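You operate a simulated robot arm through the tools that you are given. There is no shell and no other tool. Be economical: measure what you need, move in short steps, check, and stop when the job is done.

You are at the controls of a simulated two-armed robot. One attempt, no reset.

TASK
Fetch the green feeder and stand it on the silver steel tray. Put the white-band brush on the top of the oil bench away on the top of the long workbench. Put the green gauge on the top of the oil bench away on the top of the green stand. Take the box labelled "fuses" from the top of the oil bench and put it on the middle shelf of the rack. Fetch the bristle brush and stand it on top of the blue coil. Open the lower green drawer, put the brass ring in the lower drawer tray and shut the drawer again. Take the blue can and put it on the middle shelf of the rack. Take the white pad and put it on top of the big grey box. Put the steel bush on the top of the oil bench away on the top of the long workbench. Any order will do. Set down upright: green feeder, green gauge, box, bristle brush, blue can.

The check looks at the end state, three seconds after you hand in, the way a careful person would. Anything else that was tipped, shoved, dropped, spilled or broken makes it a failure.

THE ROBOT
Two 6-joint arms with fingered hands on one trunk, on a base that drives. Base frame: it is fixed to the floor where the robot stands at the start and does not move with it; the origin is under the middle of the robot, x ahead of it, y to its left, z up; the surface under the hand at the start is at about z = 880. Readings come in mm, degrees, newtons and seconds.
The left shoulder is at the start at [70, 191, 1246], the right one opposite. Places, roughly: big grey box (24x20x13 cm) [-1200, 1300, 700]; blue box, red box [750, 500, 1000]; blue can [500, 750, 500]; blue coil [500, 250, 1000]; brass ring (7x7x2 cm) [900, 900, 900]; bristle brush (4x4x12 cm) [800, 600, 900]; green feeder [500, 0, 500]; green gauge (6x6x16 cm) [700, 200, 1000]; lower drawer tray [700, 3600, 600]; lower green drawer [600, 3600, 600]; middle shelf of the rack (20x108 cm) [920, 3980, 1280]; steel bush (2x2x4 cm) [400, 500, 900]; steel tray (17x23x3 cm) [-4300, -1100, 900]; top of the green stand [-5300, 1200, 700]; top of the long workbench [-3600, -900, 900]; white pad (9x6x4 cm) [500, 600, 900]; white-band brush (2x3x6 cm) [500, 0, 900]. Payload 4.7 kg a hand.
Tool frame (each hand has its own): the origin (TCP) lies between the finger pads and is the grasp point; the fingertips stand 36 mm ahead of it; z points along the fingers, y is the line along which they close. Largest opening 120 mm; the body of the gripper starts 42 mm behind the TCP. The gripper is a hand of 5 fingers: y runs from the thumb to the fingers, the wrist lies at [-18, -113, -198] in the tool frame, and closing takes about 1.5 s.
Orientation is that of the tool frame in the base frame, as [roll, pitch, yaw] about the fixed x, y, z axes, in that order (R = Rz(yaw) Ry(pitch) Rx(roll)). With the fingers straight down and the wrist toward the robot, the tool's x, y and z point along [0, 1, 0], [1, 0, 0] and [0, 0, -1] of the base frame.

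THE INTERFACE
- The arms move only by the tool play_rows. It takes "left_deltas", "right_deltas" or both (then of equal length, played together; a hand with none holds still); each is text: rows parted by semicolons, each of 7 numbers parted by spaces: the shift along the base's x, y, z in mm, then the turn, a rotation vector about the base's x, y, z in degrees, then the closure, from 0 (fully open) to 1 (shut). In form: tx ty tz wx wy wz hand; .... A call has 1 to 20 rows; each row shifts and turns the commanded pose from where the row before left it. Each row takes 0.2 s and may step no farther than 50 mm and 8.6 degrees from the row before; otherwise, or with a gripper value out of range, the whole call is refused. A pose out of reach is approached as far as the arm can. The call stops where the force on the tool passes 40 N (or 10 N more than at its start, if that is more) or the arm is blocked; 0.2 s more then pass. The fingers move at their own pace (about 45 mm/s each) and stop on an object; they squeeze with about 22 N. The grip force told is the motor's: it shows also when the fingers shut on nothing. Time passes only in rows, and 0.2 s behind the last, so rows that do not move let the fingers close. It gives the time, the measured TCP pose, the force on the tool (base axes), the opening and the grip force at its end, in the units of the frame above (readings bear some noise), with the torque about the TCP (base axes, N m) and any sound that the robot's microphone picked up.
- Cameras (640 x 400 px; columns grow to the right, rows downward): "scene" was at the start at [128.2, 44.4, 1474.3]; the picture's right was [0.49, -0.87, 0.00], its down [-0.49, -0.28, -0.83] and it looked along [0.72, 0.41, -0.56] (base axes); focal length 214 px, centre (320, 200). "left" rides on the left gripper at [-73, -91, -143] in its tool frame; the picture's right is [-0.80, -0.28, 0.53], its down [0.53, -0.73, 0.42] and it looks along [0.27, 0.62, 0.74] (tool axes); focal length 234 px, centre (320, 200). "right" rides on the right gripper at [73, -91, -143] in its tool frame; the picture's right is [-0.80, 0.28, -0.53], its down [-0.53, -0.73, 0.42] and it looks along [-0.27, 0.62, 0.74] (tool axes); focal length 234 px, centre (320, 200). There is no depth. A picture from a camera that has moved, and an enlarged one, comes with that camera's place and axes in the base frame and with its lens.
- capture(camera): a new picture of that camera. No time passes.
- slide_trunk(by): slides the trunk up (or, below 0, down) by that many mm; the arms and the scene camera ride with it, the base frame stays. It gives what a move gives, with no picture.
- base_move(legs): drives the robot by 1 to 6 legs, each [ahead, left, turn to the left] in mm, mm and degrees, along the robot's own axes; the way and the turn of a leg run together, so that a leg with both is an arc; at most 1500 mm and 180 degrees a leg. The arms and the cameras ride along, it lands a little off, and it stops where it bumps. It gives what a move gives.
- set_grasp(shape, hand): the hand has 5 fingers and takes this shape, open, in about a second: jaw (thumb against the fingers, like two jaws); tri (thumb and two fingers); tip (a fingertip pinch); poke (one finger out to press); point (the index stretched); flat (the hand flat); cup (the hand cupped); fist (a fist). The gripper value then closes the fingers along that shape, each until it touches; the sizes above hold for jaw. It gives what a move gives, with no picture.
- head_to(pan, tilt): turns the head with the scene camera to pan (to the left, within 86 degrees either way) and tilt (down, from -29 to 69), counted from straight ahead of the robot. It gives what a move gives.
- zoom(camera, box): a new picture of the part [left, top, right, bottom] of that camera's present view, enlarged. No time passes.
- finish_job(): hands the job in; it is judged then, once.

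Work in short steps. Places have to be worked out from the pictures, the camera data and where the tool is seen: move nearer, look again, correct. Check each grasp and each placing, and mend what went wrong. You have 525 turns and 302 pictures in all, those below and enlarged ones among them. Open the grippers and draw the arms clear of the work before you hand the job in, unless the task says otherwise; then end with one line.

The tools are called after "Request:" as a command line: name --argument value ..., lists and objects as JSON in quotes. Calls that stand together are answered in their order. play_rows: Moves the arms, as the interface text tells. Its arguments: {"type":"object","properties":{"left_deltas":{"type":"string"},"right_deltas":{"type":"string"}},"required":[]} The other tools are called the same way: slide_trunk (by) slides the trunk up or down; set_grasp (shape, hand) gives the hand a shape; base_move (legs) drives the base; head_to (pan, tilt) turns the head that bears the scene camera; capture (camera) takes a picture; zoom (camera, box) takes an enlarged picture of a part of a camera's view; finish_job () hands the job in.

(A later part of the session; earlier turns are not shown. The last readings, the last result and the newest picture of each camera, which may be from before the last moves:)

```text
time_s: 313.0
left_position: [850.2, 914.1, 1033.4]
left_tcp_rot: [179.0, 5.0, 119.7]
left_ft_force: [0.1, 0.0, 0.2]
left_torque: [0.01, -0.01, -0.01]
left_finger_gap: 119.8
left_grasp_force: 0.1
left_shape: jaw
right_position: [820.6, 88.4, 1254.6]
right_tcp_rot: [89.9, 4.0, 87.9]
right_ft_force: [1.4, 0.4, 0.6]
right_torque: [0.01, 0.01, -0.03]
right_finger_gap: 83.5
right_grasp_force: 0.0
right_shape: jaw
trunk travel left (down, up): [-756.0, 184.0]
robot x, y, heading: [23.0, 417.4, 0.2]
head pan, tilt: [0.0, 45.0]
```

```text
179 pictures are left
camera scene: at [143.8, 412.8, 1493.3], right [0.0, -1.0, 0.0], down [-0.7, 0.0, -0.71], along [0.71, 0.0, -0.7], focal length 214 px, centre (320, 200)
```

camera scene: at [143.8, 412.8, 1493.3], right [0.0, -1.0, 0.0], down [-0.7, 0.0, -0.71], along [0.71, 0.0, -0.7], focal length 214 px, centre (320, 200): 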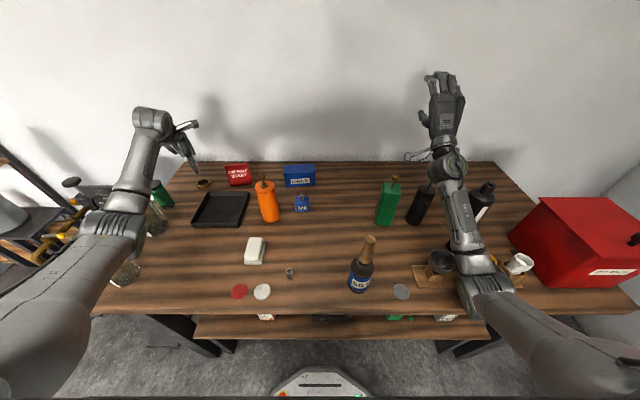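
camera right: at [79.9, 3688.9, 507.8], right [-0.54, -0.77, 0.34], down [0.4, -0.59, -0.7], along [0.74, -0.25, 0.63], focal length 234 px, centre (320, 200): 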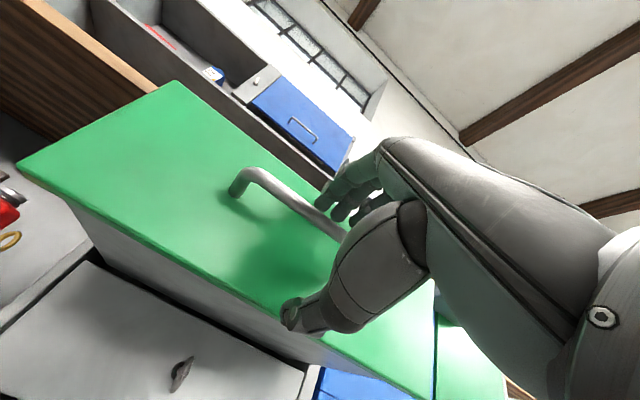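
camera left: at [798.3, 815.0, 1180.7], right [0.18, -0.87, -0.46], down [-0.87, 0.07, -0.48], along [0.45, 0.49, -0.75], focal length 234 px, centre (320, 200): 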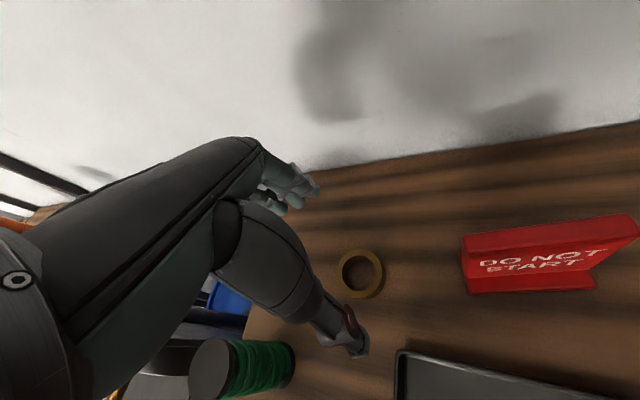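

Readings suggest the robot is pitched back ~0.6° — perhaps the base front touches the bench shelf at x>20. I back the base 30 mm and see if the tilt vanishes.

Request:
base_move --legs '[[-30, 0, 0]]'

Request:
zoom --camera "scene" --box '[380, 200, 580, 330]'

Request:
zoom --camera "scene" --box '[60, 140, 260, 300]'

```text
time_s: 313.7
left_position: [854.3, 916.4, 1025.9]
left_tcp_rot: [179.4, 5.0, 119.8]
left_ft_force: [-0.9, -0.2, -0.1]
left_torque: [0.01, -0.01, 0.03]
left_finger_gap: 119.9
left_grasp_force: 0.0
left_shape: jaw
right_position: [825.5, 90.5, 1247.5]
right_tcp_rot: [90.4, 4.1, 88.0]
right_ft_force: [0.1, 0.0, -0.2]
right_torque: [0.04, -0.01, 0.03]
right_finger_gap: 84.1
right_grasp_force: 0.2
right_shape: jaw
trunk travel left (down, up): [-756.0, 184.0]
robot x, y, heading: [19.7, 414.5, 0.3]
head pan, tilt: [0.0, 45.0]
stopped in leg 1: the robot was blocked; the commanded pose is now the measured one
```

```text
3.08 times, centred on (480, 265) of scene
camera zoom: at [151.7, 415.1, 1491.8], right [0.0, -1.0, 0.0], down [-0.71, 0.0, -0.71], along [0.71, 0.0, -0.71], focal length 660 px, centre (-172, 0)
```

zoom: 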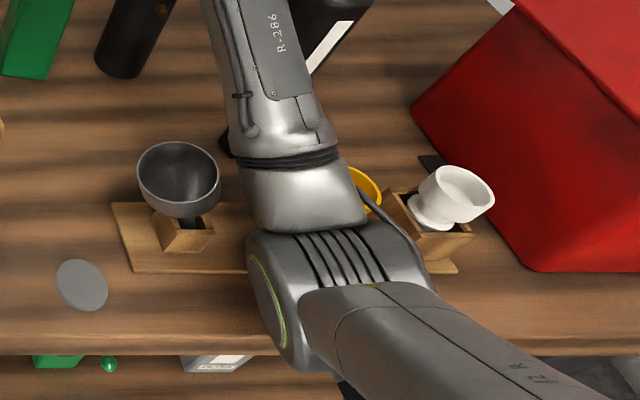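

```text
2.50 times, centred on (160, 220) of scene
camera zoom: at [151.7, 415.1, 1491.8], right [0.0, -1.0, 0.0], down [-0.71, 0.0, -0.71], along [0.71, 0.0, -0.71], focal length 536 px, centre (720, 150)
```

zoom: 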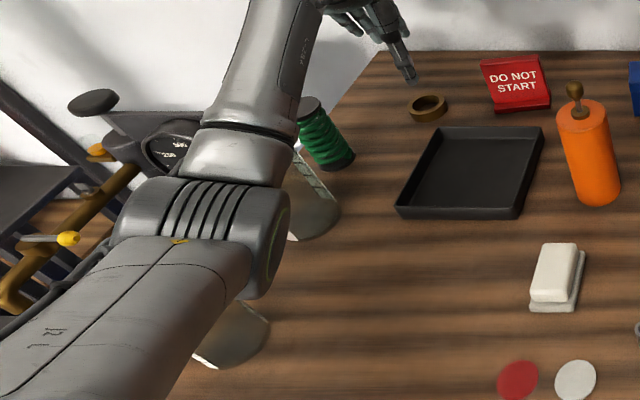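

Backing was blocked — the right elbow is probably pressing on the cup holder. I raise the trunk right away.

Request:
slide_trunk --by 120

Request:
zoom --camera "scene" --box '[380, 200, 580, 330]'

```text
time_s: 315.2
left_position: [855.2, 916.4, 1143.6]
left_tcp_rot: [179.6, 4.7, 119.7]
left_ft_force: [0.6, -0.7, -0.6]
left_torque: [0.0, -0.03, -0.04]
left_finger_gap: 119.8
left_grasp_force: 0.2
left_shape: jaw
right_position: [827.0, 91.3, 1368.5]
right_tcp_rot: [90.5, 4.1, 88.0]
right_ft_force: [0.2, -0.5, -0.5]
right_torque: [0.0, 0.0, 0.01]
right_finger_gap: 83.7
right_grasp_force: 0.0
right_shape: jaw
trunk travel left (down, up): [-876.0, 64.0]
robot x, y, heading: [19.0, 413.5, 0.2]
head pan, tilt: [0.0, 45.0]
```

```text
3.08 times, centred on (480, 265) of scene
camera zoom: at [153.9, 416.4, 1612.2], right [0.0, -1.0, 0.0], down [-0.71, 0.0, -0.71], along [0.71, 0.0, -0.71], focal length 660 px, centre (-172, 0)
```

zoom: 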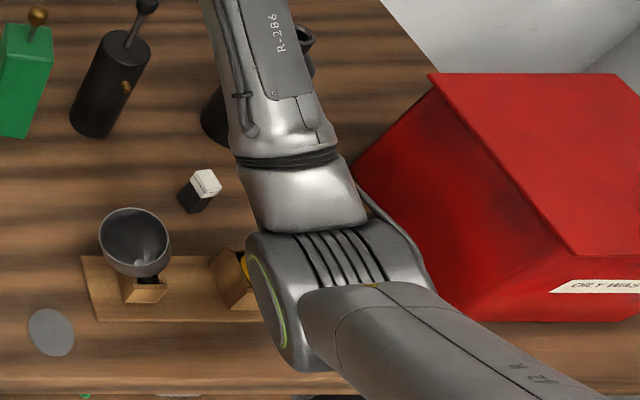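

Request:
base_move --legs '[[-120, 0, 0]]'

Request:
head_to --pan -15 --tilt 45

Request:
capture --camera "scene"

```text
time_s: 316.4
left_position: [737.0, 916.5, 1143.0]
left_tcp_rot: [179.5, 4.7, 119.8]
left_ft_force: [-0.5, -0.5, -0.5]
left_torque: [0.0, 0.01, -0.01]
left_finger_gap: 120.2
left_grasp_force: 0.1
left_shape: jaw
right_position: [709.8, 91.2, 1368.1]
right_tcp_rot: [90.5, 4.1, 88.1]
right_ft_force: [-0.9, -0.9, -0.8]
right_torque: [0.03, -0.01, 0.0]
right_finger_gap: 83.4
right_grasp_force: 0.2
right_shape: jaw
trunk travel left (down, up): [-876.0, 64.0]
robot x, y, heading: [-97.8, 417.2, 0.1]
head pan, tilt: [0.0, 45.0]
```

```text
time_s: 317.2
left_position: [734.6, 916.7, 1145.8]
left_tcp_rot: [179.4, 4.9, 119.8]
left_ft_force: [0.1, -0.9, 0.1]
left_torque: [-0.03, -0.01, -0.01]
left_finger_gap: 119.9
left_grasp_force: 0.0
left_shape: jaw
right_position: [707.0, 91.7, 1369.7]
right_tcp_rot: [90.4, 4.0, 88.0]
right_ft_force: [-0.4, 0.2, -0.4]
right_torque: [-0.01, -0.01, -0.01]
right_finger_gap: 83.7
right_grasp_force: 0.1
right_shape: jaw
trunk travel left (down, up): [-876.0, 64.0]
robot x, y, heading: [-100.0, 411.7, 0.2]
head pan, tilt: [-15.0, 45.0]
```

```text
175 pictures are left
camera scene: at [29.3, 395.0, 1612.4], right [-0.26, -0.97, 0.0], down [-0.68, 0.18, -0.71], along [0.68, -0.18, -0.71], focal length 214 px, centre (320, 200)
```

scene: 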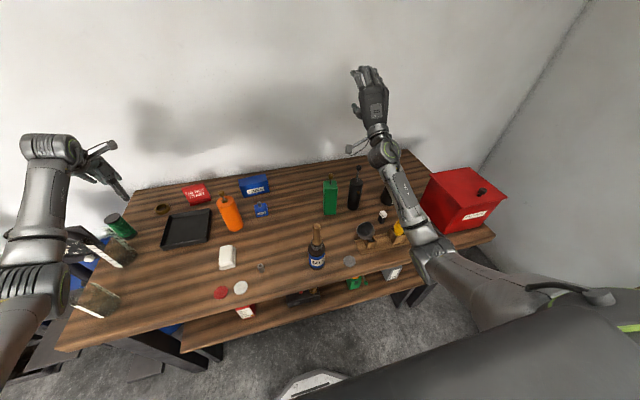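

Request:
base_move --legs '[[-300, -120, 0]]'

Request:
head_to --pan -10 --tilt 32

Request:
zoom --camera "scene" --box '[230, 120, 470, 300]'

```text
time_s: 319.4
left_position: [437.4, 799.5, 1144.0]
left_tcp_rot: [179.6, 4.9, 119.9]
left_ft_force: [-0.3, 0.1, -0.7]
left_torque: [-0.01, 0.0, 0.0]
left_finger_gap: 120.0
left_grasp_force: 0.1
left_shape: jaw
right_position: [410.3, -26.8, 1367.7]
right_tcp_rot: [90.5, 4.2, 88.0]
right_ft_force: [0.5, 0.4, -0.3]
right_torque: [0.0, -0.01, -0.01]
right_finger_gap: 83.8
right_grasp_force: 0.1
right_shape: jaw
trunk travel left (down, up): [-876.0, 64.0]
robot x, y, heading: [-397.2, 298.3, 0.2]
head pan, tilt: [-15.0, 45.0]
```

```text
time_s: 320.1
left_position: [434.8, 798.9, 1145.2]
left_tcp_rot: [179.4, 4.9, 119.9]
left_ft_force: [0.3, -0.3, -0.2]
left_torque: [0.01, 0.03, 0.01]
left_finger_gap: 119.7
left_grasp_force: 0.2
left_shape: jaw
right_position: [407.4, -27.7, 1369.1]
right_tcp_rot: [90.4, 4.0, 87.9]
right_ft_force: [-0.1, 0.1, 0.0]
right_torque: [0.0, 0.03, 0.03]
right_finger_gap: 83.4
right_grasp_force: 0.0
right_shape: jaw
trunk travel left (down, up): [-876.0, 64.0]
robot x, y, heading: [-400.2, 294.9, 0.3]
head pan, tilt: [-10.0, 32.0]
```

```text
2.22 times, centred on (350, 210) of scene
camera zoom: at [-260.0, 281.1, 1631.8], right [-0.17, -0.99, 0.0], down [-0.52, 0.09, -0.85], along [0.84, -0.14, -0.53], focal length 477 px, centre (253, 178)
```

zoom: 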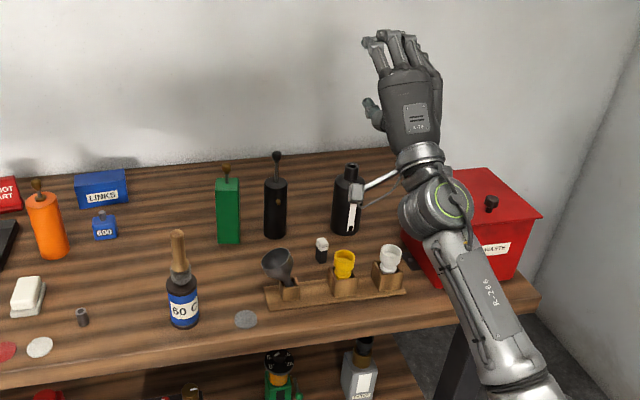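

Everything is intact. To get its elbow higher I turn the right hand back to pointing down, here with some space (well above the bench).

Request:
play_rows --right_deltas "-8 8 0 0 8 0 0;-8 8 0 0 8 0 0;-8 8 0 0 8 0 0;-8 8 0 0 8 0 0;-8 8 0 0 8 0 0;-8 8 0 0 8 0 0;-8 8 0 0 8 0 0;-8 8 0 0 8 0 0;-8 8 0 0 8 0 0;-8 8 0 0 8 0 0;0 0 0 0 8 0 0;0 0 0 0 0 0 0"

Request:
capture --camera "scene"

```text
time_s: 322.7
left_position: [435.3, 797.9, 1145.8]
left_tcp_rot: [179.5, 4.9, 119.9]
left_ft_force: [-0.7, -0.6, 1.0]
left_torque: [0.03, -0.03, -0.02]
left_finger_gap: 119.9
left_grasp_force: 0.0
left_shape: jaw
right_position: [356.8, 36.1, 1360.4]
right_tcp_rot: [175.2, 3.0, 93.0]
right_ft_force: [0.8, 0.4, 0.1]
right_torque: [0.0, -0.04, 0.02]
right_finger_gap: 119.9
right_grasp_force: 0.0
right_shape: jaw
right hand out of reach, approached as far as the arm can: row 1, 11
trunk travel left (down, up): [-876.0, 64.0]
robot x, y, heading: [-399.5, 297.2, 0.2]
head pan, tilt: [-10.0, 32.0]
```

```text
173 pictures are left
camera scene: at [-259.2, 281.3, 1631.7], right [-0.17, -0.99, 0.0], down [-0.52, 0.09, -0.85], along [0.84, -0.14, -0.53], focal length 214 px, centre (320, 200)
```

scene: 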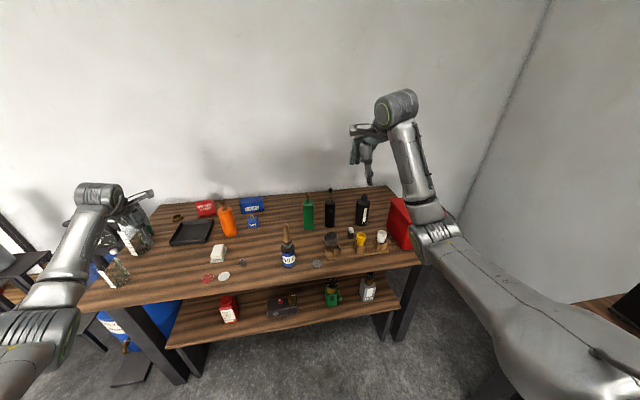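

Right arm is back in the high-elbow posture. I drive to (5, 405) for the ring.

Request:
base_move --legs '[[400, 110, 0]]'

Request:
slide_trunk --by -100

Request:
head_to --pan 10 --tilt 42

Request:
capture --camera "scene"

Request:
capture --camera "left"

```text
time_s: 325.3
left_position: [843.2, 904.3, 1145.8]
left_tcp_rot: [179.4, 5.0, 119.5]
left_ft_force: [0.0, -0.6, 0.2]
left_torque: [-0.02, -0.01, -0.02]
left_finger_gap: 120.2
left_grasp_force: 0.0
left_shape: jaw
right_position: [762.1, 142.3, 1360.6]
right_tcp_rot: [175.0, 3.0, 92.7]
right_ft_force: [0.5, 0.2, -0.2]
right_torque: [0.01, -0.01, 0.0]
right_finger_gap: 119.8
right_grasp_force: 0.1
right_shape: jaw
trunk travel left (down, up): [-876.0, 64.0]
robot x, y, heading: [5.3, 405.8, 0.2]
head pan, tilt: [-10.0, 32.0]
```

```text
time_s: 326.6
left_position: [844.5, 903.7, 1043.7]
left_tcp_rot: [179.5, 4.9, 119.5]
left_ft_force: [-0.3, -0.7, 0.1]
left_torque: [0.01, 0.02, -0.04]
left_finger_gap: 119.8
left_grasp_force: 0.1
left_shape: jaw
right_position: [763.6, 142.5, 1260.6]
right_tcp_rot: [175.1, 3.0, 92.6]
right_ft_force: [0.0, -0.2, 0.5]
right_torque: [0.01, 0.0, -0.02]
right_finger_gap: 119.9
right_grasp_force: 0.1
right_shape: jaw
trunk travel left (down, up): [-776.0, 164.0]
robot x, y, heading: [9.3, 407.0, -0.1]
head pan, tilt: [-10.0, 32.0]
```

```text
time_s: 327.4
left_position: [844.5, 904.8, 1043.1]
left_tcp_rot: [179.5, 4.9, 119.5]
left_ft_force: [-0.3, 0.1, 0.6]
left_torque: [0.04, -0.02, 0.01]
left_finger_gap: 119.8
left_grasp_force: 0.0
left_shape: jaw
right_position: [764.1, 142.4, 1260.1]
right_tcp_rot: [175.2, 3.0, 92.7]
right_ft_force: [-0.2, 0.2, 0.8]
right_torque: [-0.04, 0.03, 0.01]
right_finger_gap: 119.7
right_grasp_force: 0.0
right_shape: jaw
trunk travel left (down, up): [-776.0, 164.0]
robot x, y, heading: [10.9, 402.5, -0.1]
head pan, tilt: [10.0, 42.0]
```

```text
172 pictures are left
camera scene: at [141.7, 421.1, 1516.6], right [0.17, -0.98, 0.0], down [-0.66, -0.12, -0.74], along [0.73, 0.13, -0.67], focal length 214 px, centre (320, 200)
```

scene: 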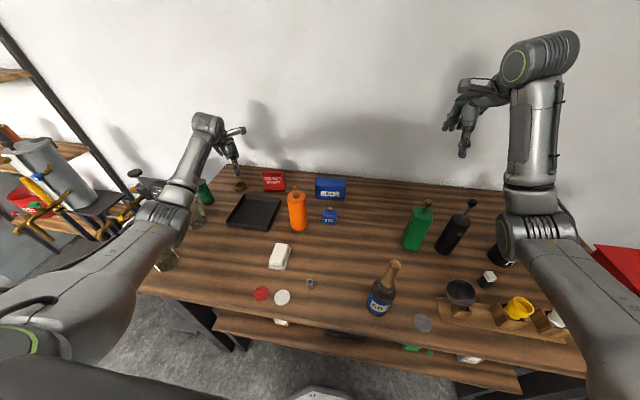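

```text
171 pictures are left
camera left: at [793.4, 806.2, 1192.9], right [0.18, -0.87, -0.46], down [-0.88, 0.07, -0.47], along [0.45, 0.49, -0.75], focal length 234 px, centre (320, 200)
```

left: 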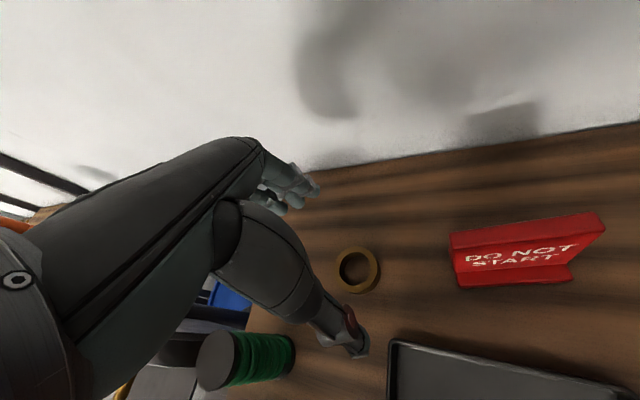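

No tilt this time, elbow clear (≈(410, 828, 1150)). Ring at (860, 920). I level the hand and descend.

Request:
play_rows --left_deltas "5 5 0 1.5 0.9 0 0;5 5 0 1.5 0.9 0 0;5 5 0 1.5 1 0 0;0 0 -20 0 0 0 0;0 0 -20 0 0 0 0;0 0 -20 0 0 0 0;0 0 0 0 0 0 0"

Request:
capture --camera "left"

```text
time_s: 329.1
left_position: [833.3, 956.0, 993.5]
left_tcp_rot: [179.9, -0.1, 119.3]
left_ft_force: [0.1, 0.2, -0.3]
left_torque: [-0.03, -0.01, -0.01]
left_finger_gap: 120.0
left_grasp_force: 0.1
left_shape: jaw
left hand out of reach, approached as far as the arm can: row 2, 3, 4, 5, 6
right_position: [762.8, 143.2, 1260.0]
right_tcp_rot: [175.1, 3.0, 92.8]
right_ft_force: [-0.4, -0.4, 0.3]
right_torque: [0.0, -0.02, -0.03]
right_finger_gap: 119.9
right_grasp_force: 0.0
right_shape: jaw
trunk travel left (down, up): [-776.0, 164.0]
robot x, y, heading: [10.7, 405.6, 0.0]
head pan, tilt: [10.0, 42.0]
```

```text
170 pictures are left
camera left: at [789.6, 847.2, 1137.1], right [0.15, -0.84, -0.53], down [-0.9, 0.11, -0.43], along [0.41, 0.54, -0.74], focal length 234 px, centre (320, 200)
```

left: 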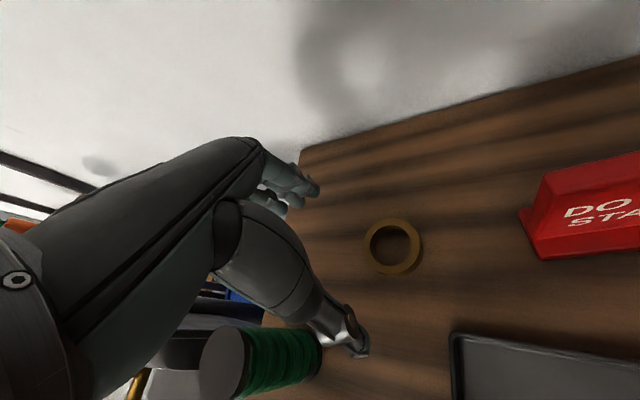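

The limit pushes the hand left; reducing yaw by ~12° should move it back. I try that.

Request:
play_rows --left_deltas "5 -9 0 0 0 -4 0;5 -9 0 0 0 -4 0;5 -9 0 0 0 -4 0;6 -9 0 0 0 0 0;5 0 0 0 0 0 0;0 0 0 0 0 0 0"

```text
time_s: 330.4
left_position: [860.4, 918.7, 994.2]
left_tcp_rot: [179.7, -0.4, 107.6]
left_ft_force: [-0.3, -0.2, -0.2]
left_torque: [0.02, -0.05, 0.02]
left_finger_gap: 120.1
left_grasp_force: 0.1
left_shape: jaw
right_position: [763.3, 142.0, 1260.3]
right_tcp_rot: [175.0, 3.0, 92.7]
right_ft_force: [0.2, 0.2, -0.6]
right_torque: [0.03, 0.02, 0.0]
right_finger_gap: 120.0
right_grasp_force: 0.0
right_shape: jaw
trunk travel left (down, up): [-776.0, 164.0]
robot x, y, heading: [8.6, 405.5, 0.0]
head pan, tilt: [10.0, 42.0]
```

Exactly over the ring at (860, 919). I descend in small steps.

Request:
play_rows --left_deltas "0 0 -15 0 0 0 0;0 0 -15 0 0 0 0;0 0 -15 0 0 0 0;0 0 0 0 0 0 0"

Request:
capture --camera "left"

```text
time_s: 331.4
left_position: [859.2, 918.2, 950.9]
left_tcp_rot: [179.6, -0.4, 107.6]
left_ft_force: [0.8, -0.2, -1.3]
left_torque: [-0.01, 0.02, 0.0]
left_finger_gap: 119.9
left_grasp_force: 0.0
left_shape: jaw
right_position: [763.7, 142.3, 1260.5]
right_tcp_rot: [175.0, 3.0, 92.8]
right_ft_force: [0.7, 0.3, 0.7]
right_torque: [0.0, -0.01, -0.02]
right_finger_gap: 120.0
right_grasp_force: 0.0
right_shape: jaw
trunk travel left (down, up): [-776.0, 164.0]
robot x, y, heading: [6.5, 407.4, -0.1]
head pan, tilt: [10.0, 42.0]
```

```text
169 pictures are left
camera left: at [793.8, 820.0, 1092.6], right [-0.02, -0.85, -0.53], down [-0.86, 0.29, -0.42], along [0.51, 0.45, -0.73], focal length 234 px, centre (320, 200)
```

left: 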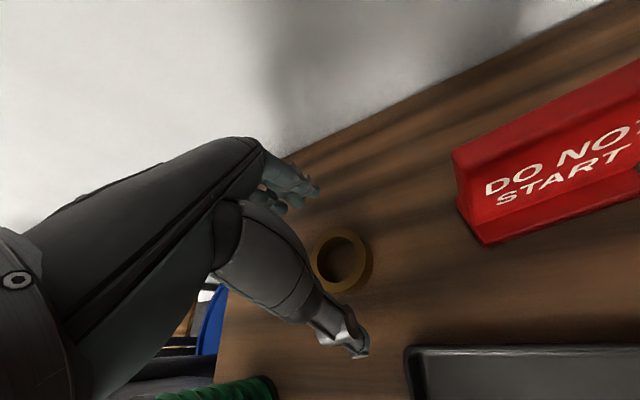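

Request:
play_rows --left_deltas "0 3 -12 0 0 0 0;0 0 -10 0 0 0 0;0 0 -7 0 0 0 0;0 0 0 0 0 0 0"

Request:
capture --camera "left"

```text
time_s: 332.4
left_position: [859.1, 920.2, 920.5]
left_tcp_rot: [179.8, -0.4, 107.7]
left_ft_force: [-0.3, -0.2, -0.3]
left_torque: [-0.05, -0.01, 0.01]
left_finger_gap: 119.7
left_grasp_force: 0.0
left_shape: jaw
right_position: [764.3, 143.8, 1260.6]
right_tcp_rot: [175.2, 3.0, 92.8]
right_ft_force: [-0.7, 0.3, -0.4]
right_torque: [0.01, 0.0, 0.01]
right_finger_gap: 119.9
right_grasp_force: 0.0
right_shape: jaw
trunk travel left (down, up): [-776.0, 164.0]
robot x, y, heading: [8.3, 404.7, 0.1]
head pan, tilt: [10.0, 42.0]
```

```text
168 pictures are left
camera left: at [794.1, 822.0, 1063.4], right [-0.02, -0.85, -0.53], down [-0.86, 0.29, -0.42], along [0.51, 0.45, -0.73], focal length 234 px, centre (320, 200)
```

left: 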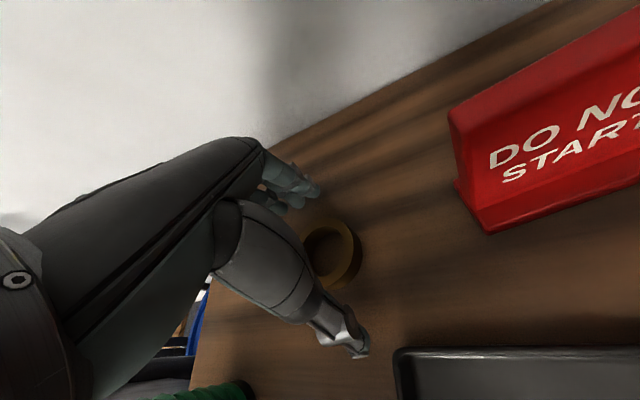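

Request:
play_rows --left_deltas "0 0 0 0 0 0 0.3;0 0 0 0 0 0 0.6;0 0 0 0 0 0 1;0 0 0 0 0 0 1;0 0 0 0 0 0 1;0 0 0 0 0 0 1"

Request:
play_rows --left_deltas "0 0 15 0 0 0 1;0 0 25 0 0 0 1;0 0 30 0 0 0 1;0 0 30 0 0 0 1;0 0 0 0 0 0 1"

Request:
capture --camera "left"

```text
time_s: 333.9
left_position: [860.7, 920.2, 920.2]
left_tcp_rot: [179.7, -0.4, 107.6]
left_ft_force: [0.5, 0.0, -1.0]
left_torque: [0.0, 0.01, 0.02]
left_finger_gap: 55.0
left_grasp_force: 21.7
left_shape: jaw
right_position: [762.8, 142.2, 1260.1]
right_tcp_rot: [175.1, 3.0, 92.8]
right_ft_force: [0.6, -0.1, 0.1]
right_torque: [-0.01, 0.02, 0.02]
right_finger_gap: 120.1
right_grasp_force: 0.1
right_shape: jaw
trunk travel left (down, up): [-776.0, 164.0]
robot x, y, heading: [8.5, 405.5, -0.1]
head pan, tilt: [10.0, 42.0]
```

```text
time_s: 335.1
left_position: [860.7, 921.7, 1020.0]
left_tcp_rot: [179.8, -0.4, 107.6]
left_ft_force: [0.3, -0.5, -0.6]
left_torque: [0.01, 0.01, -0.04]
left_finger_gap: 54.9
left_grasp_force: 22.6
left_shape: jaw
right_position: [765.3, 143.2, 1260.0]
right_tcp_rot: [175.1, 2.9, 92.8]
right_ft_force: [-0.5, -0.7, -0.4]
right_torque: [-0.01, 0.01, 0.0]
right_finger_gap: 119.6
right_grasp_force: 0.1
right_shape: jaw
trunk travel left (down, up): [-776.0, 164.0]
robot x, y, heading: [6.1, 405.1, 0.0]
head pan, tilt: [10.0, 42.0]
```

```text
167 pictures are left
camera left: at [795.8, 823.3, 1162.7], right [-0.02, -0.85, -0.53], down [-0.86, 0.29, -0.42], along [0.51, 0.45, -0.73], focal length 234 px, centre (320, 200)
```

left: 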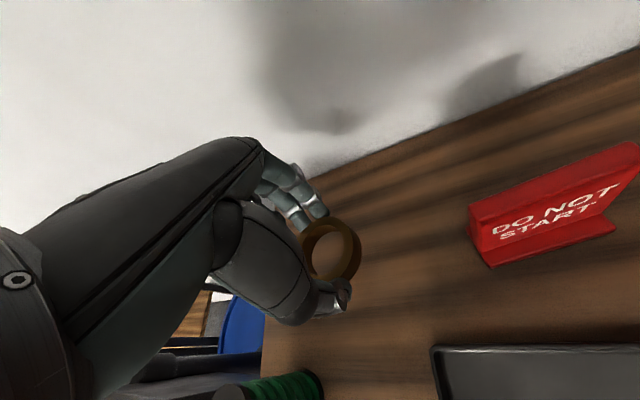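

Ring held. I raise the trunk, back off to the x=−500 lane and drive to the drawer.

Request:
slide_trunk --by 160

Request:
base_move --legs '[[-510, 0, 0], [0, 1500, 0], [0, 1350, 0]]'

Request:
head_to --pan 10 --tilt 38

Request:
capture --camera "scene"

```text
time_s: 336.9
left_position: [861.3, 920.4, 1181.3]
left_tcp_rot: [179.7, -0.4, 107.7]
left_ft_force: [0.2, 0.1, -1.3]
left_torque: [-0.02, 0.0, -0.02]
left_finger_gap: 55.0
left_grasp_force: 22.0
left_shape: jaw
right_position: [764.0, 143.5, 1420.2]
right_tcp_rot: [175.1, 3.0, 92.7]
right_ft_force: [0.0, -0.6, 0.3]
right_torque: [-0.03, 0.01, 0.01]
right_finger_gap: 119.9
right_grasp_force: 0.0
right_shape: jaw
trunk travel left (down, up): [-936.0, 4.0]
robot x, y, heading: [6.0, 405.0, -0.3]
head pan, tilt: [10.0, 42.0]
```

```text
time_s: 353.1
left_position: [402.6, 3738.4, 1180.5]
left_tcp_rot: [179.7, -0.3, 106.6]
left_ft_force: [0.3, -0.2, -1.6]
left_torque: [0.01, 0.03, -0.01]
left_finger_gap: 54.8
left_grasp_force: 22.3
left_shape: jaw
right_position: [293.4, 2961.6, 1419.4]
right_tcp_rot: [175.0, 3.0, 91.9]
right_ft_force: [-1.0, 0.0, -0.6]
right_torque: [-0.02, 0.02, 0.01]
right_finger_gap: 120.1
right_grasp_force: 0.1
right_shape: jaw
trunk travel left (down, up): [-936.0, 4.0]
robot x, y, heading: [-456.6, 3236.3, -1.0]
head pan, tilt: [10.0, 42.0]
```

```text
time_s: 353.8
left_position: [401.9, 3738.1, 1179.6]
left_tcp_rot: [179.7, -0.3, 106.7]
left_ft_force: [-0.1, -1.2, -1.6]
left_torque: [0.01, -0.02, 0.03]
left_finger_gap: 54.8
left_grasp_force: 21.7
left_shape: jaw
right_position: [292.2, 2961.3, 1420.3]
right_tcp_rot: [175.1, 3.0, 91.9]
right_ft_force: [0.4, 0.6, -0.2]
right_torque: [-0.03, -0.01, 0.0]
right_finger_gap: 120.0
right_grasp_force: 0.0
right_shape: jaw
trunk travel left (down, up): [-936.0, 4.0]
robot x, y, heading: [-462.3, 3236.7, -0.8]
head pan, tilt: [10.0, 38.0]
```

```text
166 pictures are left
camera scene: at [-321.5, 3250.4, 1682.5], right [0.16, -0.99, 0.0], down [-0.61, -0.1, -0.79], along [0.78, 0.12, -0.62], focal length 214 px, centre (320, 200)
```

scene: 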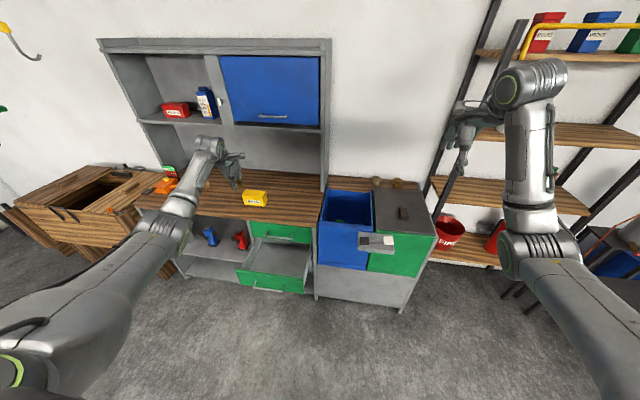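

The drawer interior centre is about (400, 3605). I turn the hand back to yaw 90 and move it inward over the drawer.

Request:
play_rows --left_deltas "0 -20 0 0 0 -4 1;0 -20 0 0 0 -4 1;0 -20 0 0 0 -4 1;0 -20 0 0 0 -4 1;0 -20 0 0 0 0 1;0 -20 0 0 0 0 1;0 -10 0 0 0 0 1;0 0 0 0 0 0 1"

Request:
slide_trunk --by -330

Request:
capture --camera "left"

Request:
capture --camera "scene"

```text
time_s: 355.6
left_position: [368.5, 3582.1, 1188.1]
left_tcp_rot: [179.7, -0.4, 90.5]
left_ft_force: [0.2, 0.2, -1.1]
left_torque: [0.03, 0.0, 0.01]
left_finger_gap: 54.9
left_grasp_force: 21.9
left_shape: jaw
left hand out of reach, approached as far as the arm can: row 3, 4
right_position: [292.9, 2962.7, 1419.6]
right_tcp_rot: [175.1, 2.9, 91.9]
right_ft_force: [0.4, 0.0, -0.4]
right_torque: [0.02, 0.01, -0.01]
right_finger_gap: 119.8
right_grasp_force: 0.1
right_shape: jaw
trunk travel left (down, up): [-936.0, 4.0]
robot x, y, heading: [-456.8, 3234.8, -0.9]
head pan, tilt: [10.0, 38.0]
```

```text
time_s: 358.8
left_position: [368.4, 3581.2, 858.6]
left_tcp_rot: [179.7, -0.4, 90.7]
left_ft_force: [-0.4, 0.0, -2.1]
left_torque: [0.01, 0.02, -0.02]
left_finger_gap: 54.9
left_grasp_force: 22.1
left_shape: jaw
right_position: [292.1, 2961.3, 1091.3]
right_tcp_rot: [175.1, 2.9, 91.9]
right_ft_force: [0.8, -0.5, 0.7]
right_torque: [-0.02, 0.04, 0.02]
right_finger_gap: 119.8
right_grasp_force: 0.0
right_shape: jaw
trunk travel left (down, up): [-606.0, 334.0]
robot x, y, heading: [-456.2, 3242.1, -1.1]
head pan, tilt: [10.0, 38.0]
```

```text
165 pictures are left
camera left: at [277.3, 3506.9, 1000.5], right [-0.27, -0.8, -0.53], down [-0.74, 0.53, -0.42], along [0.62, 0.28, -0.73], focal length 234 px, centre (320, 200)
```

left: 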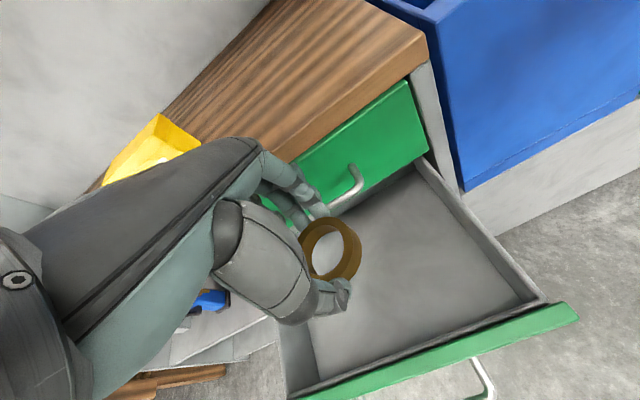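

```text
164 pictures are left
camera scene: at [-321.8, 3250.4, 1352.5], right [0.16, -0.99, 0.0], down [-0.61, -0.1, -0.79], along [0.78, 0.12, -0.62], focal length 214 px, centre (320, 200)
```

scene: 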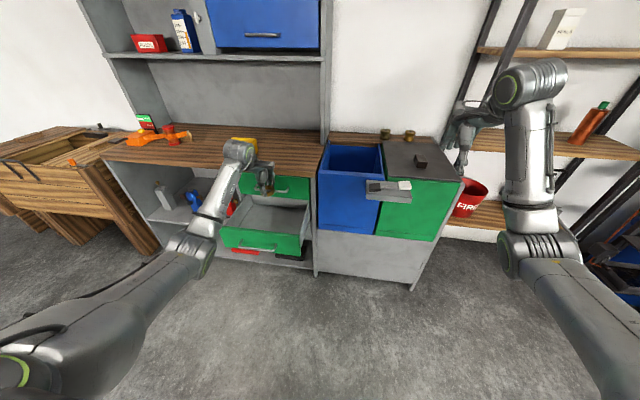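

The drawer interior spans x≈305–500, y≈3455–3790. I shift a little inward and lower via trunk.

Request:
play_rows --left_deltas "8 10 0 0 0 0 1;6 10 0 0 0 0 1;0 0 0 0 0 0 1"

Request:
slide_trunk --by -195

Request:
capture --camera "left"

```text
time_s: 359.6
left_position: [381.9, 3601.1, 857.4]
left_tcp_rot: [179.6, -0.2, 91.1]
left_ft_force: [0.3, 0.5, -0.8]
left_torque: [0.03, 0.0, 0.03]
left_finger_gap: 54.5
left_grasp_force: 22.1
left_shape: jaw
right_position: [293.5, 2961.3, 1090.2]
right_tcp_rot: [175.1, 3.0, 91.8]
right_ft_force: [-0.2, -0.5, 0.2]
right_torque: [-0.01, 0.01, 0.02]
right_finger_gap: 119.7
right_grasp_force: 0.1
right_shape: jaw
trunk travel left (down, up): [-606.0, 334.0]
robot x, y, heading: [-458.3, 3235.8, -1.0]
head pan, tilt: [10.0, 38.0]
```

```text
time_s: 361.8
left_position: [381.5, 3601.1, 664.2]
left_tcp_rot: [179.6, -0.1, 91.1]
left_ft_force: [1.2, 0.7, -1.5]
left_torque: [0.01, -0.01, 0.0]
left_finger_gap: 54.6
left_grasp_force: 22.4
left_shape: jaw
right_position: [292.4, 2961.8, 896.3]
right_tcp_rot: [175.1, 3.0, 91.9]
right_ft_force: [0.2, -0.2, 0.1]
right_torque: [-0.03, 0.0, -0.02]
right_finger_gap: 120.1
right_grasp_force: 0.1
right_shape: jaw
trunk travel left (down, up): [-411.0, 529.0]
robot x, y, heading: [-459.1, 3235.4, -0.7]
head pan, tilt: [10.0, 38.0]
```

```text
163 pictures are left
camera left: at [290.2, 3525.7, 806.5], right [-0.26, -0.81, -0.53], down [-0.74, 0.52, -0.43], along [0.62, 0.28, -0.73], focal length 234 px, centre (320, 200)
```

left: 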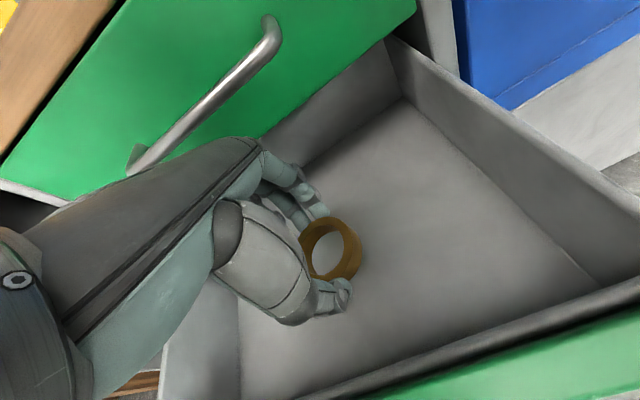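

Request:
slide_trunk --by -30

Request:
slide_trunk --by -8

Request:
capture --camera "left"

```text
time_s: 362.5
left_position: [380.6, 3601.7, 634.2]
left_tcp_rot: [179.7, -0.2, 91.1]
left_ft_force: [-0.5, -0.8, -1.0]
left_torque: [0.01, 0.01, -0.01]
left_finger_gap: 54.7
left_grasp_force: 22.2
left_shape: jaw
right_position: [292.3, 2962.3, 864.3]
right_tcp_rot: [175.0, 2.9, 91.8]
right_ft_force: [-0.8, -0.5, 0.6]
right_torque: [0.0, 0.0, -0.02]
right_finger_gap: 119.6
right_grasp_force: 0.0
right_shape: jaw
trunk travel left (down, up): [-381.0, 559.0]
robot x, y, heading: [-458.5, 3233.4, -0.7]
head pan, tilt: [10.0, 38.0]
```

```text
time_s: 363.1
left_position: [381.7, 3602.2, 625.9]
left_tcp_rot: [179.6, -0.2, 91.1]
left_ft_force: [-0.9, 0.1, -1.0]
left_torque: [0.02, 0.0, -0.01]
left_finger_gap: 54.7
left_grasp_force: 21.5
left_shape: jaw
right_position: [292.2, 2961.9, 857.4]
right_tcp_rot: [175.1, 2.9, 91.9]
right_ft_force: [0.5, -0.3, -0.4]
right_torque: [-0.03, -0.03, -0.02]
right_finger_gap: 119.9
right_grasp_force: 0.1
right_shape: jaw
trunk travel left (down, up): [-373.0, 567.0]
robot x, y, heading: [-458.7, 3239.4, -0.8]
head pan, tilt: [10.0, 38.0]
```

```text
162 pictures are left
camera left: at [290.1, 3525.7, 768.4], right [-0.26, -0.81, -0.53], down [-0.74, 0.52, -0.43], along [0.62, 0.28, -0.73], focal length 234 px, centre (320, 200)
```

left: 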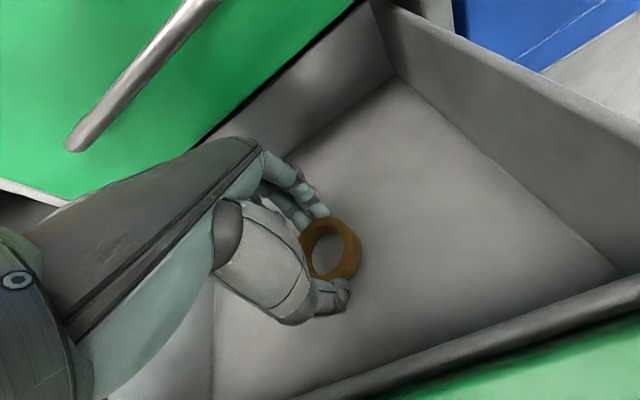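

Request:
slide_trunk --by -12

Request:
slide_trunk --by -10

```text
time_s: 363.7
left_position: [380.4, 3600.5, 612.7]
left_tcp_rot: [179.5, -0.2, 91.1]
left_ft_force: [0.2, 0.0, -1.4]
left_torque: [0.01, 0.01, -0.01]
left_finger_gap: 54.8
left_grasp_force: 22.2
left_shape: jaw
right_position: [292.3, 2961.8, 846.7]
right_tcp_rot: [175.0, 3.0, 91.8]
right_ft_force: [-0.1, -0.1, 0.3]
right_torque: [0.02, -0.01, 0.0]
right_finger_gap: 119.7
right_grasp_force: 0.1
right_shape: jaw
trunk travel left (down, up): [-361.0, 579.0]
robot x, y, heading: [-457.5, 3237.2, -0.8]
head pan, tilt: [10.0, 38.0]
```

```text
time_s: 364.3
left_position: [381.0, 3602.4, 604.5]
left_tcp_rot: [179.7, -0.2, 91.0]
left_ft_force: [-0.2, -0.6, 0.6]
left_torque: [0.02, -0.03, -0.03]
left_finger_gap: 54.6
left_grasp_force: 22.1
left_shape: jaw
right_position: [293.8, 2961.6, 835.2]
right_tcp_rot: [175.2, 2.9, 91.8]
right_ft_force: [-0.1, -0.6, 0.4]
right_torque: [-0.01, 0.02, -0.01]
right_finger_gap: 119.3
right_grasp_force: 0.1
right_shape: jaw
trunk travel left (down, up): [-351.0, 589.0]
robot x, y, heading: [-455.3, 3237.9, -0.9]
head pan, tilt: [10.0, 38.0]
```

Request:
slide_trunk --by -6

Request:
capture --camera "left"

```text
time_s: 364.8
left_position: [380.7, 3601.7, 602.4]
left_tcp_rot: [179.3, -0.3, 91.1]
left_ft_force: [0.8, 2.5, 17.3]
left_torque: [0.08, -0.04, 0.05]
left_finger_gap: 55.6
left_grasp_force: 22.2
left_shape: jaw
right_position: [291.0, 2961.9, 831.1]
right_tcp_rot: [175.0, 2.9, 91.8]
right_ft_force: [0.6, 0.7, 0.8]
right_torque: [0.04, 0.03, -0.04]
right_finger_gap: 120.1
right_grasp_force: 0.0
right_shape: jaw
trunk travel left (down, up): [-345.0, 595.0]
robot x, y, heading: [-461.7, 3236.4, -1.1]
head pan, tilt: [10.0, 38.0]
```

```text
161 pictures are left
camera left: at [289.1, 3525.2, 744.5], right [-0.26, -0.81, -0.53], down [-0.74, 0.52, -0.43], along [0.63, 0.28, -0.73], focal length 234 px, centre (320, 200)
```

left: 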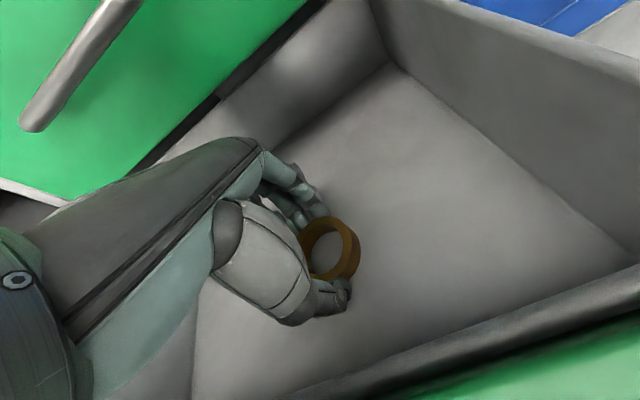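

Contact (17 N). I open the hand moderately to release the ring, then lift out with the trunk.

Request:
play_rows --left_deltas "0 0 2 0 0 0 0.8;0 0 0 0 0 0 0.5;0 0 0 0 0 0 0.3;0 0 0 0 0 0 0.25;0 0 0 0 0 0 0.25;0 0 0 0 0 0 0.25"

Request:
slide_trunk --by 220

Request:
capture --camera "left"

```text
time_s: 366.2
left_position: [380.6, 3602.4, 599.9]
left_tcp_rot: [179.6, -0.2, 91.1]
left_ft_force: [-0.2, 0.6, 3.8]
left_torque: [-0.02, -0.12, -0.06]
left_finger_gap: 89.1
left_grasp_force: 0.0
left_shape: jaw
right_position: [293.0, 2961.8, 831.0]
right_tcp_rot: [175.1, 2.9, 91.8]
right_ft_force: [0.2, 0.1, 0.9]
right_torque: [-0.01, 0.02, -0.02]
right_finger_gap: 119.7
right_grasp_force: 0.1
right_shape: jaw
trunk travel left (down, up): [-345.0, 595.0]
robot x, y, heading: [-456.3, 3236.3, -0.6]
head pan, tilt: [10.0, 38.0]
```

```text
time_s: 368.6
left_position: [380.4, 3601.0, 819.9]
left_tcp_rot: [179.6, -0.1, 91.1]
left_ft_force: [-0.1, -0.2, -0.5]
left_torque: [0.07, 0.0, 0.01]
left_finger_gap: 89.7
left_grasp_force: 0.1
left_shape: jaw
right_position: [294.0, 2961.2, 1049.9]
right_tcp_rot: [175.1, 2.9, 91.9]
right_ft_force: [0.4, 0.0, 0.0]
right_torque: [0.01, -0.02, 0.0]
right_finger_gap: 120.0
right_grasp_force: 0.1
right_shape: jaw
trunk travel left (down, up): [-565.0, 375.0]
robot x, y, heading: [-456.3, 3238.1, -1.2]
head pan, tilt: [10.0, 38.0]
```

```text
160 pictures are left
camera left: at [290.6, 3526.0, 962.1], right [-0.26, -0.81, -0.53], down [-0.74, 0.52, -0.43], along [0.62, 0.28, -0.73], focal length 234 px, centre (320, 200)
```

left: 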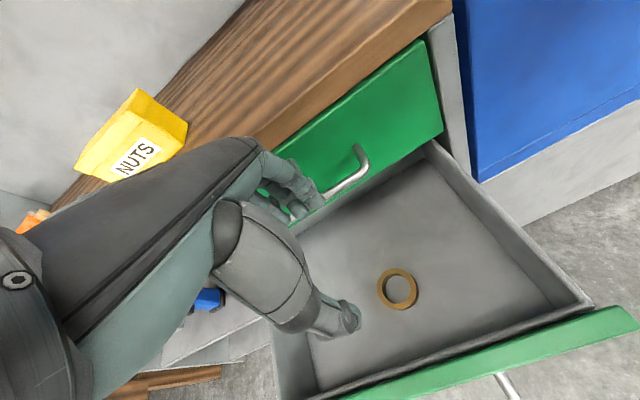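

The ring lies in the tray. Now close the drawer: I back off and turn the left hand forward (fingers straddling the handle) to push the front.

Request:
base_move --legs '[[-330, 0, 1.0]]'

Request:
play_rows --left_deltas "-5 5 0 0 -8 0 0.5;-5 5 0 0 -8 0 0.5;-5 5 0 0 -8 0 0.5;0 5 0 0 -8 0 0.5;0 5 0 0 -8 0 0.5;0 0 0 0 -8 0 0.5;0 0 0 0 -8 0 0.5;0 0 0 0 -8 0 0.5;0 0 0 0 -8 0 0.5;0 0 0 0 -8 0 0.5;0 0 0 0 -8 0 0.5;0 0 0 0 0 0 0.5"

```text
time_s: 370.7
left_position: [45.3, 3617.0, 820.4]
left_tcp_rot: [179.6, -0.3, 92.0]
left_ft_force: [0.0, -0.8, 0.7]
left_torque: [0.01, -0.01, 0.02]
left_finger_gap: 89.8
left_grasp_force: 0.0
left_shape: jaw
right_position: [-34.4, 2977.0, 1049.2]
right_tcp_rot: [175.0, 2.9, 92.8]
right_ft_force: [-0.1, 0.7, 0.8]
right_torque: [0.04, -0.04, 0.01]
right_finger_gap: 119.5
right_grasp_force: 0.0
right_shape: jaw
trunk travel left (down, up): [-565.0, 375.0]
robot x, y, heading: [-788.9, 3239.0, 0.1]
head pan, tilt: [10.0, 38.0]
```

```text
time_s: 373.3
left_position: [58.4, 3688.5, 806.7]
left_tcp_rot: [91.6, 2.0, 90.2]
left_ft_force: [1.0, -0.5, 0.4]
left_torque: [0.0, -0.01, 0.0]
left_finger_gap: 60.3
left_grasp_force: 0.0
left_shape: jaw
left hand out of reach, approached as far as the arm can: row 5, 6, 7, 8, 9
right_position: [-33.2, 2974.8, 1050.1]
right_tcp_rot: [175.2, 3.0, 92.7]
right_ft_force: [0.1, -0.4, 0.0]
right_torque: [-0.01, 0.02, 0.0]
right_finger_gap: 119.9
right_grasp_force: 0.1
right_shape: jaw
trunk travel left (down, up): [-565.0, 375.0]
robot x, y, heading: [-787.7, 3241.8, 0.1]
head pan, tilt: [10.0, 38.0]
```

Forward pose reached. I align with the handle (y 3615, z 614) and approach.

Request:
base_move --legs '[[0, -73, 0]]'

Request:
slide_trunk --by -194

Request:
base_move --legs '[[130, 0, 0]]'

Request:
capture --camera "left"

```text
time_s: 374.4
left_position: [58.5, 3614.7, 807.9]
left_tcp_rot: [91.6, 1.9, 90.3]
left_ft_force: [0.2, -0.9, 0.1]
left_torque: [0.02, 0.02, 0.03]
left_finger_gap: 59.9
left_grasp_force: 0.0
left_shape: jaw
right_position: [-34.0, 2902.1, 1049.4]
right_tcp_rot: [175.1, 2.8, 92.8]
right_ft_force: [-0.8, 0.5, 0.3]
right_torque: [0.05, 0.03, -0.01]
right_finger_gap: 119.7
right_grasp_force: 0.0
right_shape: jaw
trunk travel left (down, up): [-565.0, 375.0]
robot x, y, heading: [-789.3, 3167.8, -0.1]
head pan, tilt: [10.0, 38.0]
```

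```text
time_s: 376.5
left_position: [57.2, 3616.5, 614.0]
left_tcp_rot: [91.6, 2.0, 90.4]
left_ft_force: [-0.4, -0.5, -0.4]
left_torque: [-0.01, 0.01, 0.0]
left_finger_gap: 60.1
left_grasp_force: 0.0
left_shape: jaw
right_position: [-33.8, 2902.7, 855.6]
right_tcp_rot: [175.0, 3.1, 92.7]
right_ft_force: [-1.0, -0.4, 0.2]
right_torque: [0.01, -0.05, -0.02]
right_finger_gap: 119.7
right_grasp_force: 0.0
right_shape: jaw
trunk travel left (down, up): [-371.0, 569.0]
robot x, y, heading: [-786.3, 3168.8, -0.2]
head pan, tilt: [10.0, 38.0]
```

```text
time_s: 377.8
left_position: [187.1, 3616.5, 611.2]
left_tcp_rot: [91.7, 2.0, 90.2]
left_ft_force: [0.0, -0.8, -1.0]
left_torque: [0.05, -0.02, 0.02]
left_finger_gap: 60.3
left_grasp_force: 0.0
left_shape: jaw
right_position: [96.7, 2903.0, 855.0]
right_tcp_rot: [175.1, 3.0, 92.8]
right_ft_force: [1.0, -0.3, -0.2]
right_torque: [0.01, 0.04, -0.04]
right_finger_gap: 119.8
right_grasp_force: 0.1
right_shape: jaw
trunk travel left (down, up): [-371.0, 569.0]
robot x, y, heading: [-659.2, 3169.9, -0.0]
head pan, tilt: [10.0, 38.0]
```

```text
159 pictures are left
camera left: at [41.7, 3539.0, 527.5], right [0.52, -0.81, -0.27], down [0.4, 0.51, -0.76], along [0.75, 0.29, 0.59], focal length 234 px, centre (320, 200)
```

left: 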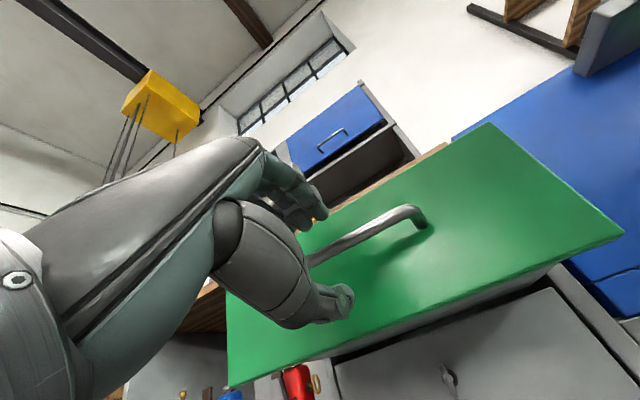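

Fingers straddle the bar. I push forward.

Request:
base_move --legs '[[200, 0, 0]]'

Request:
base_move --legs '[[70, 0, 0]]'

Request:
capture --camera "left"

```text
time_s: 379.4
left_position: [384.3, 3617.7, 612.3]
left_tcp_rot: [91.7, 2.0, 90.4]
left_ft_force: [0.7, -0.2, -0.2]
left_torque: [0.01, -0.02, -0.03]
left_finger_gap: 60.0
left_grasp_force: 0.2
left_shape: jaw
right_position: [293.9, 2905.5, 854.5]
right_tcp_rot: [175.2, 3.0, 92.9]
right_ft_force: [0.2, -0.1, -0.2]
right_torque: [-0.02, 0.02, 0.02]
right_finger_gap: 119.9
right_grasp_force: 0.0
right_shape: jaw
trunk travel left (down, up): [-371.0, 569.0]
robot x, y, heading: [-460.8, 3168.4, -0.0]
head pan, tilt: [10.0, 38.0]
```

```text
time_s: 380.4
left_position: [453.8, 3617.3, 612.2]
left_tcp_rot: [91.7, 2.0, 90.4]
left_ft_force: [0.8, -0.6, -0.2]
left_torque: [0.0, -0.03, 0.0]
left_finger_gap: 60.6
left_grasp_force: 0.1
left_shape: jaw
right_position: [363.9, 2905.6, 855.4]
right_tcp_rot: [175.2, 3.0, 92.8]
right_ft_force: [0.8, -1.0, -0.4]
right_torque: [0.01, 0.03, -0.01]
right_finger_gap: 119.7
right_grasp_force: 0.1
right_shape: jaw
trunk travel left (down, up): [-371.0, 569.0]
robot x, y, heading: [-395.3, 3167.6, -0.0]
head pan, tilt: [10.0, 38.0]
```

```text
158 pictures are left
camera left: at [308.4, 3540.7, 527.2], right [0.52, -0.81, -0.27], down [0.4, 0.51, -0.76], along [0.75, 0.29, 0.59], focal length 234 px, centre (320, 200)
```

left: 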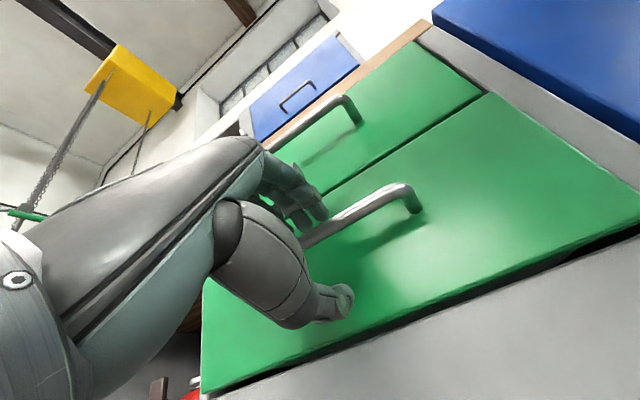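

Almost flush. I push the last part gently.

Request:
base_move --legs '[[30, 0, 0]]'

Request:
capture --camera "left"

```text
time_s: 381.2
left_position: [469.3, 3619.3, 616.1]
left_tcp_rot: [90.6, 1.9, 90.4]
left_ft_force: [-9.0, -2.7, 0.5]
left_torque: [0.1, -0.38, -0.18]
left_finger_gap: 59.9
left_grasp_force: 0.1
left_shape: jaw
right_position: [382.5, 2905.9, 855.2]
right_tcp_rot: [175.1, 3.0, 93.0]
right_ft_force: [0.0, 0.0, -0.1]
right_torque: [-0.01, 0.0, -0.02]
right_finger_gap: 119.8
right_grasp_force: 0.1
right_shape: jaw
trunk travel left (down, up): [-371.0, 569.0]
robot x, y, heading: [-371.9, 3169.9, 0.1]
head pan, tilt: [10.0, 38.0]
stopped in leg 1: the force on the tool passed its limit at 89 N (the readings are from after the stop); the commanded pose is now the measured one
```

```text
157 pictures are left
camera left: at [324.8, 3542.1, 529.1], right [0.53, -0.81, -0.26], down [0.41, 0.51, -0.76], along [0.74, 0.29, 0.6], focal length 234 px, centre (320, 200)
```

left: 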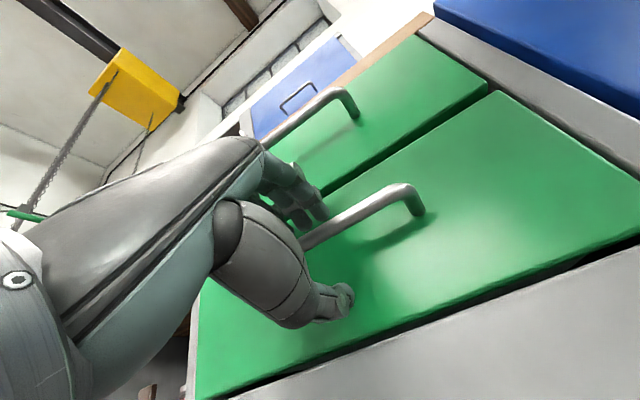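

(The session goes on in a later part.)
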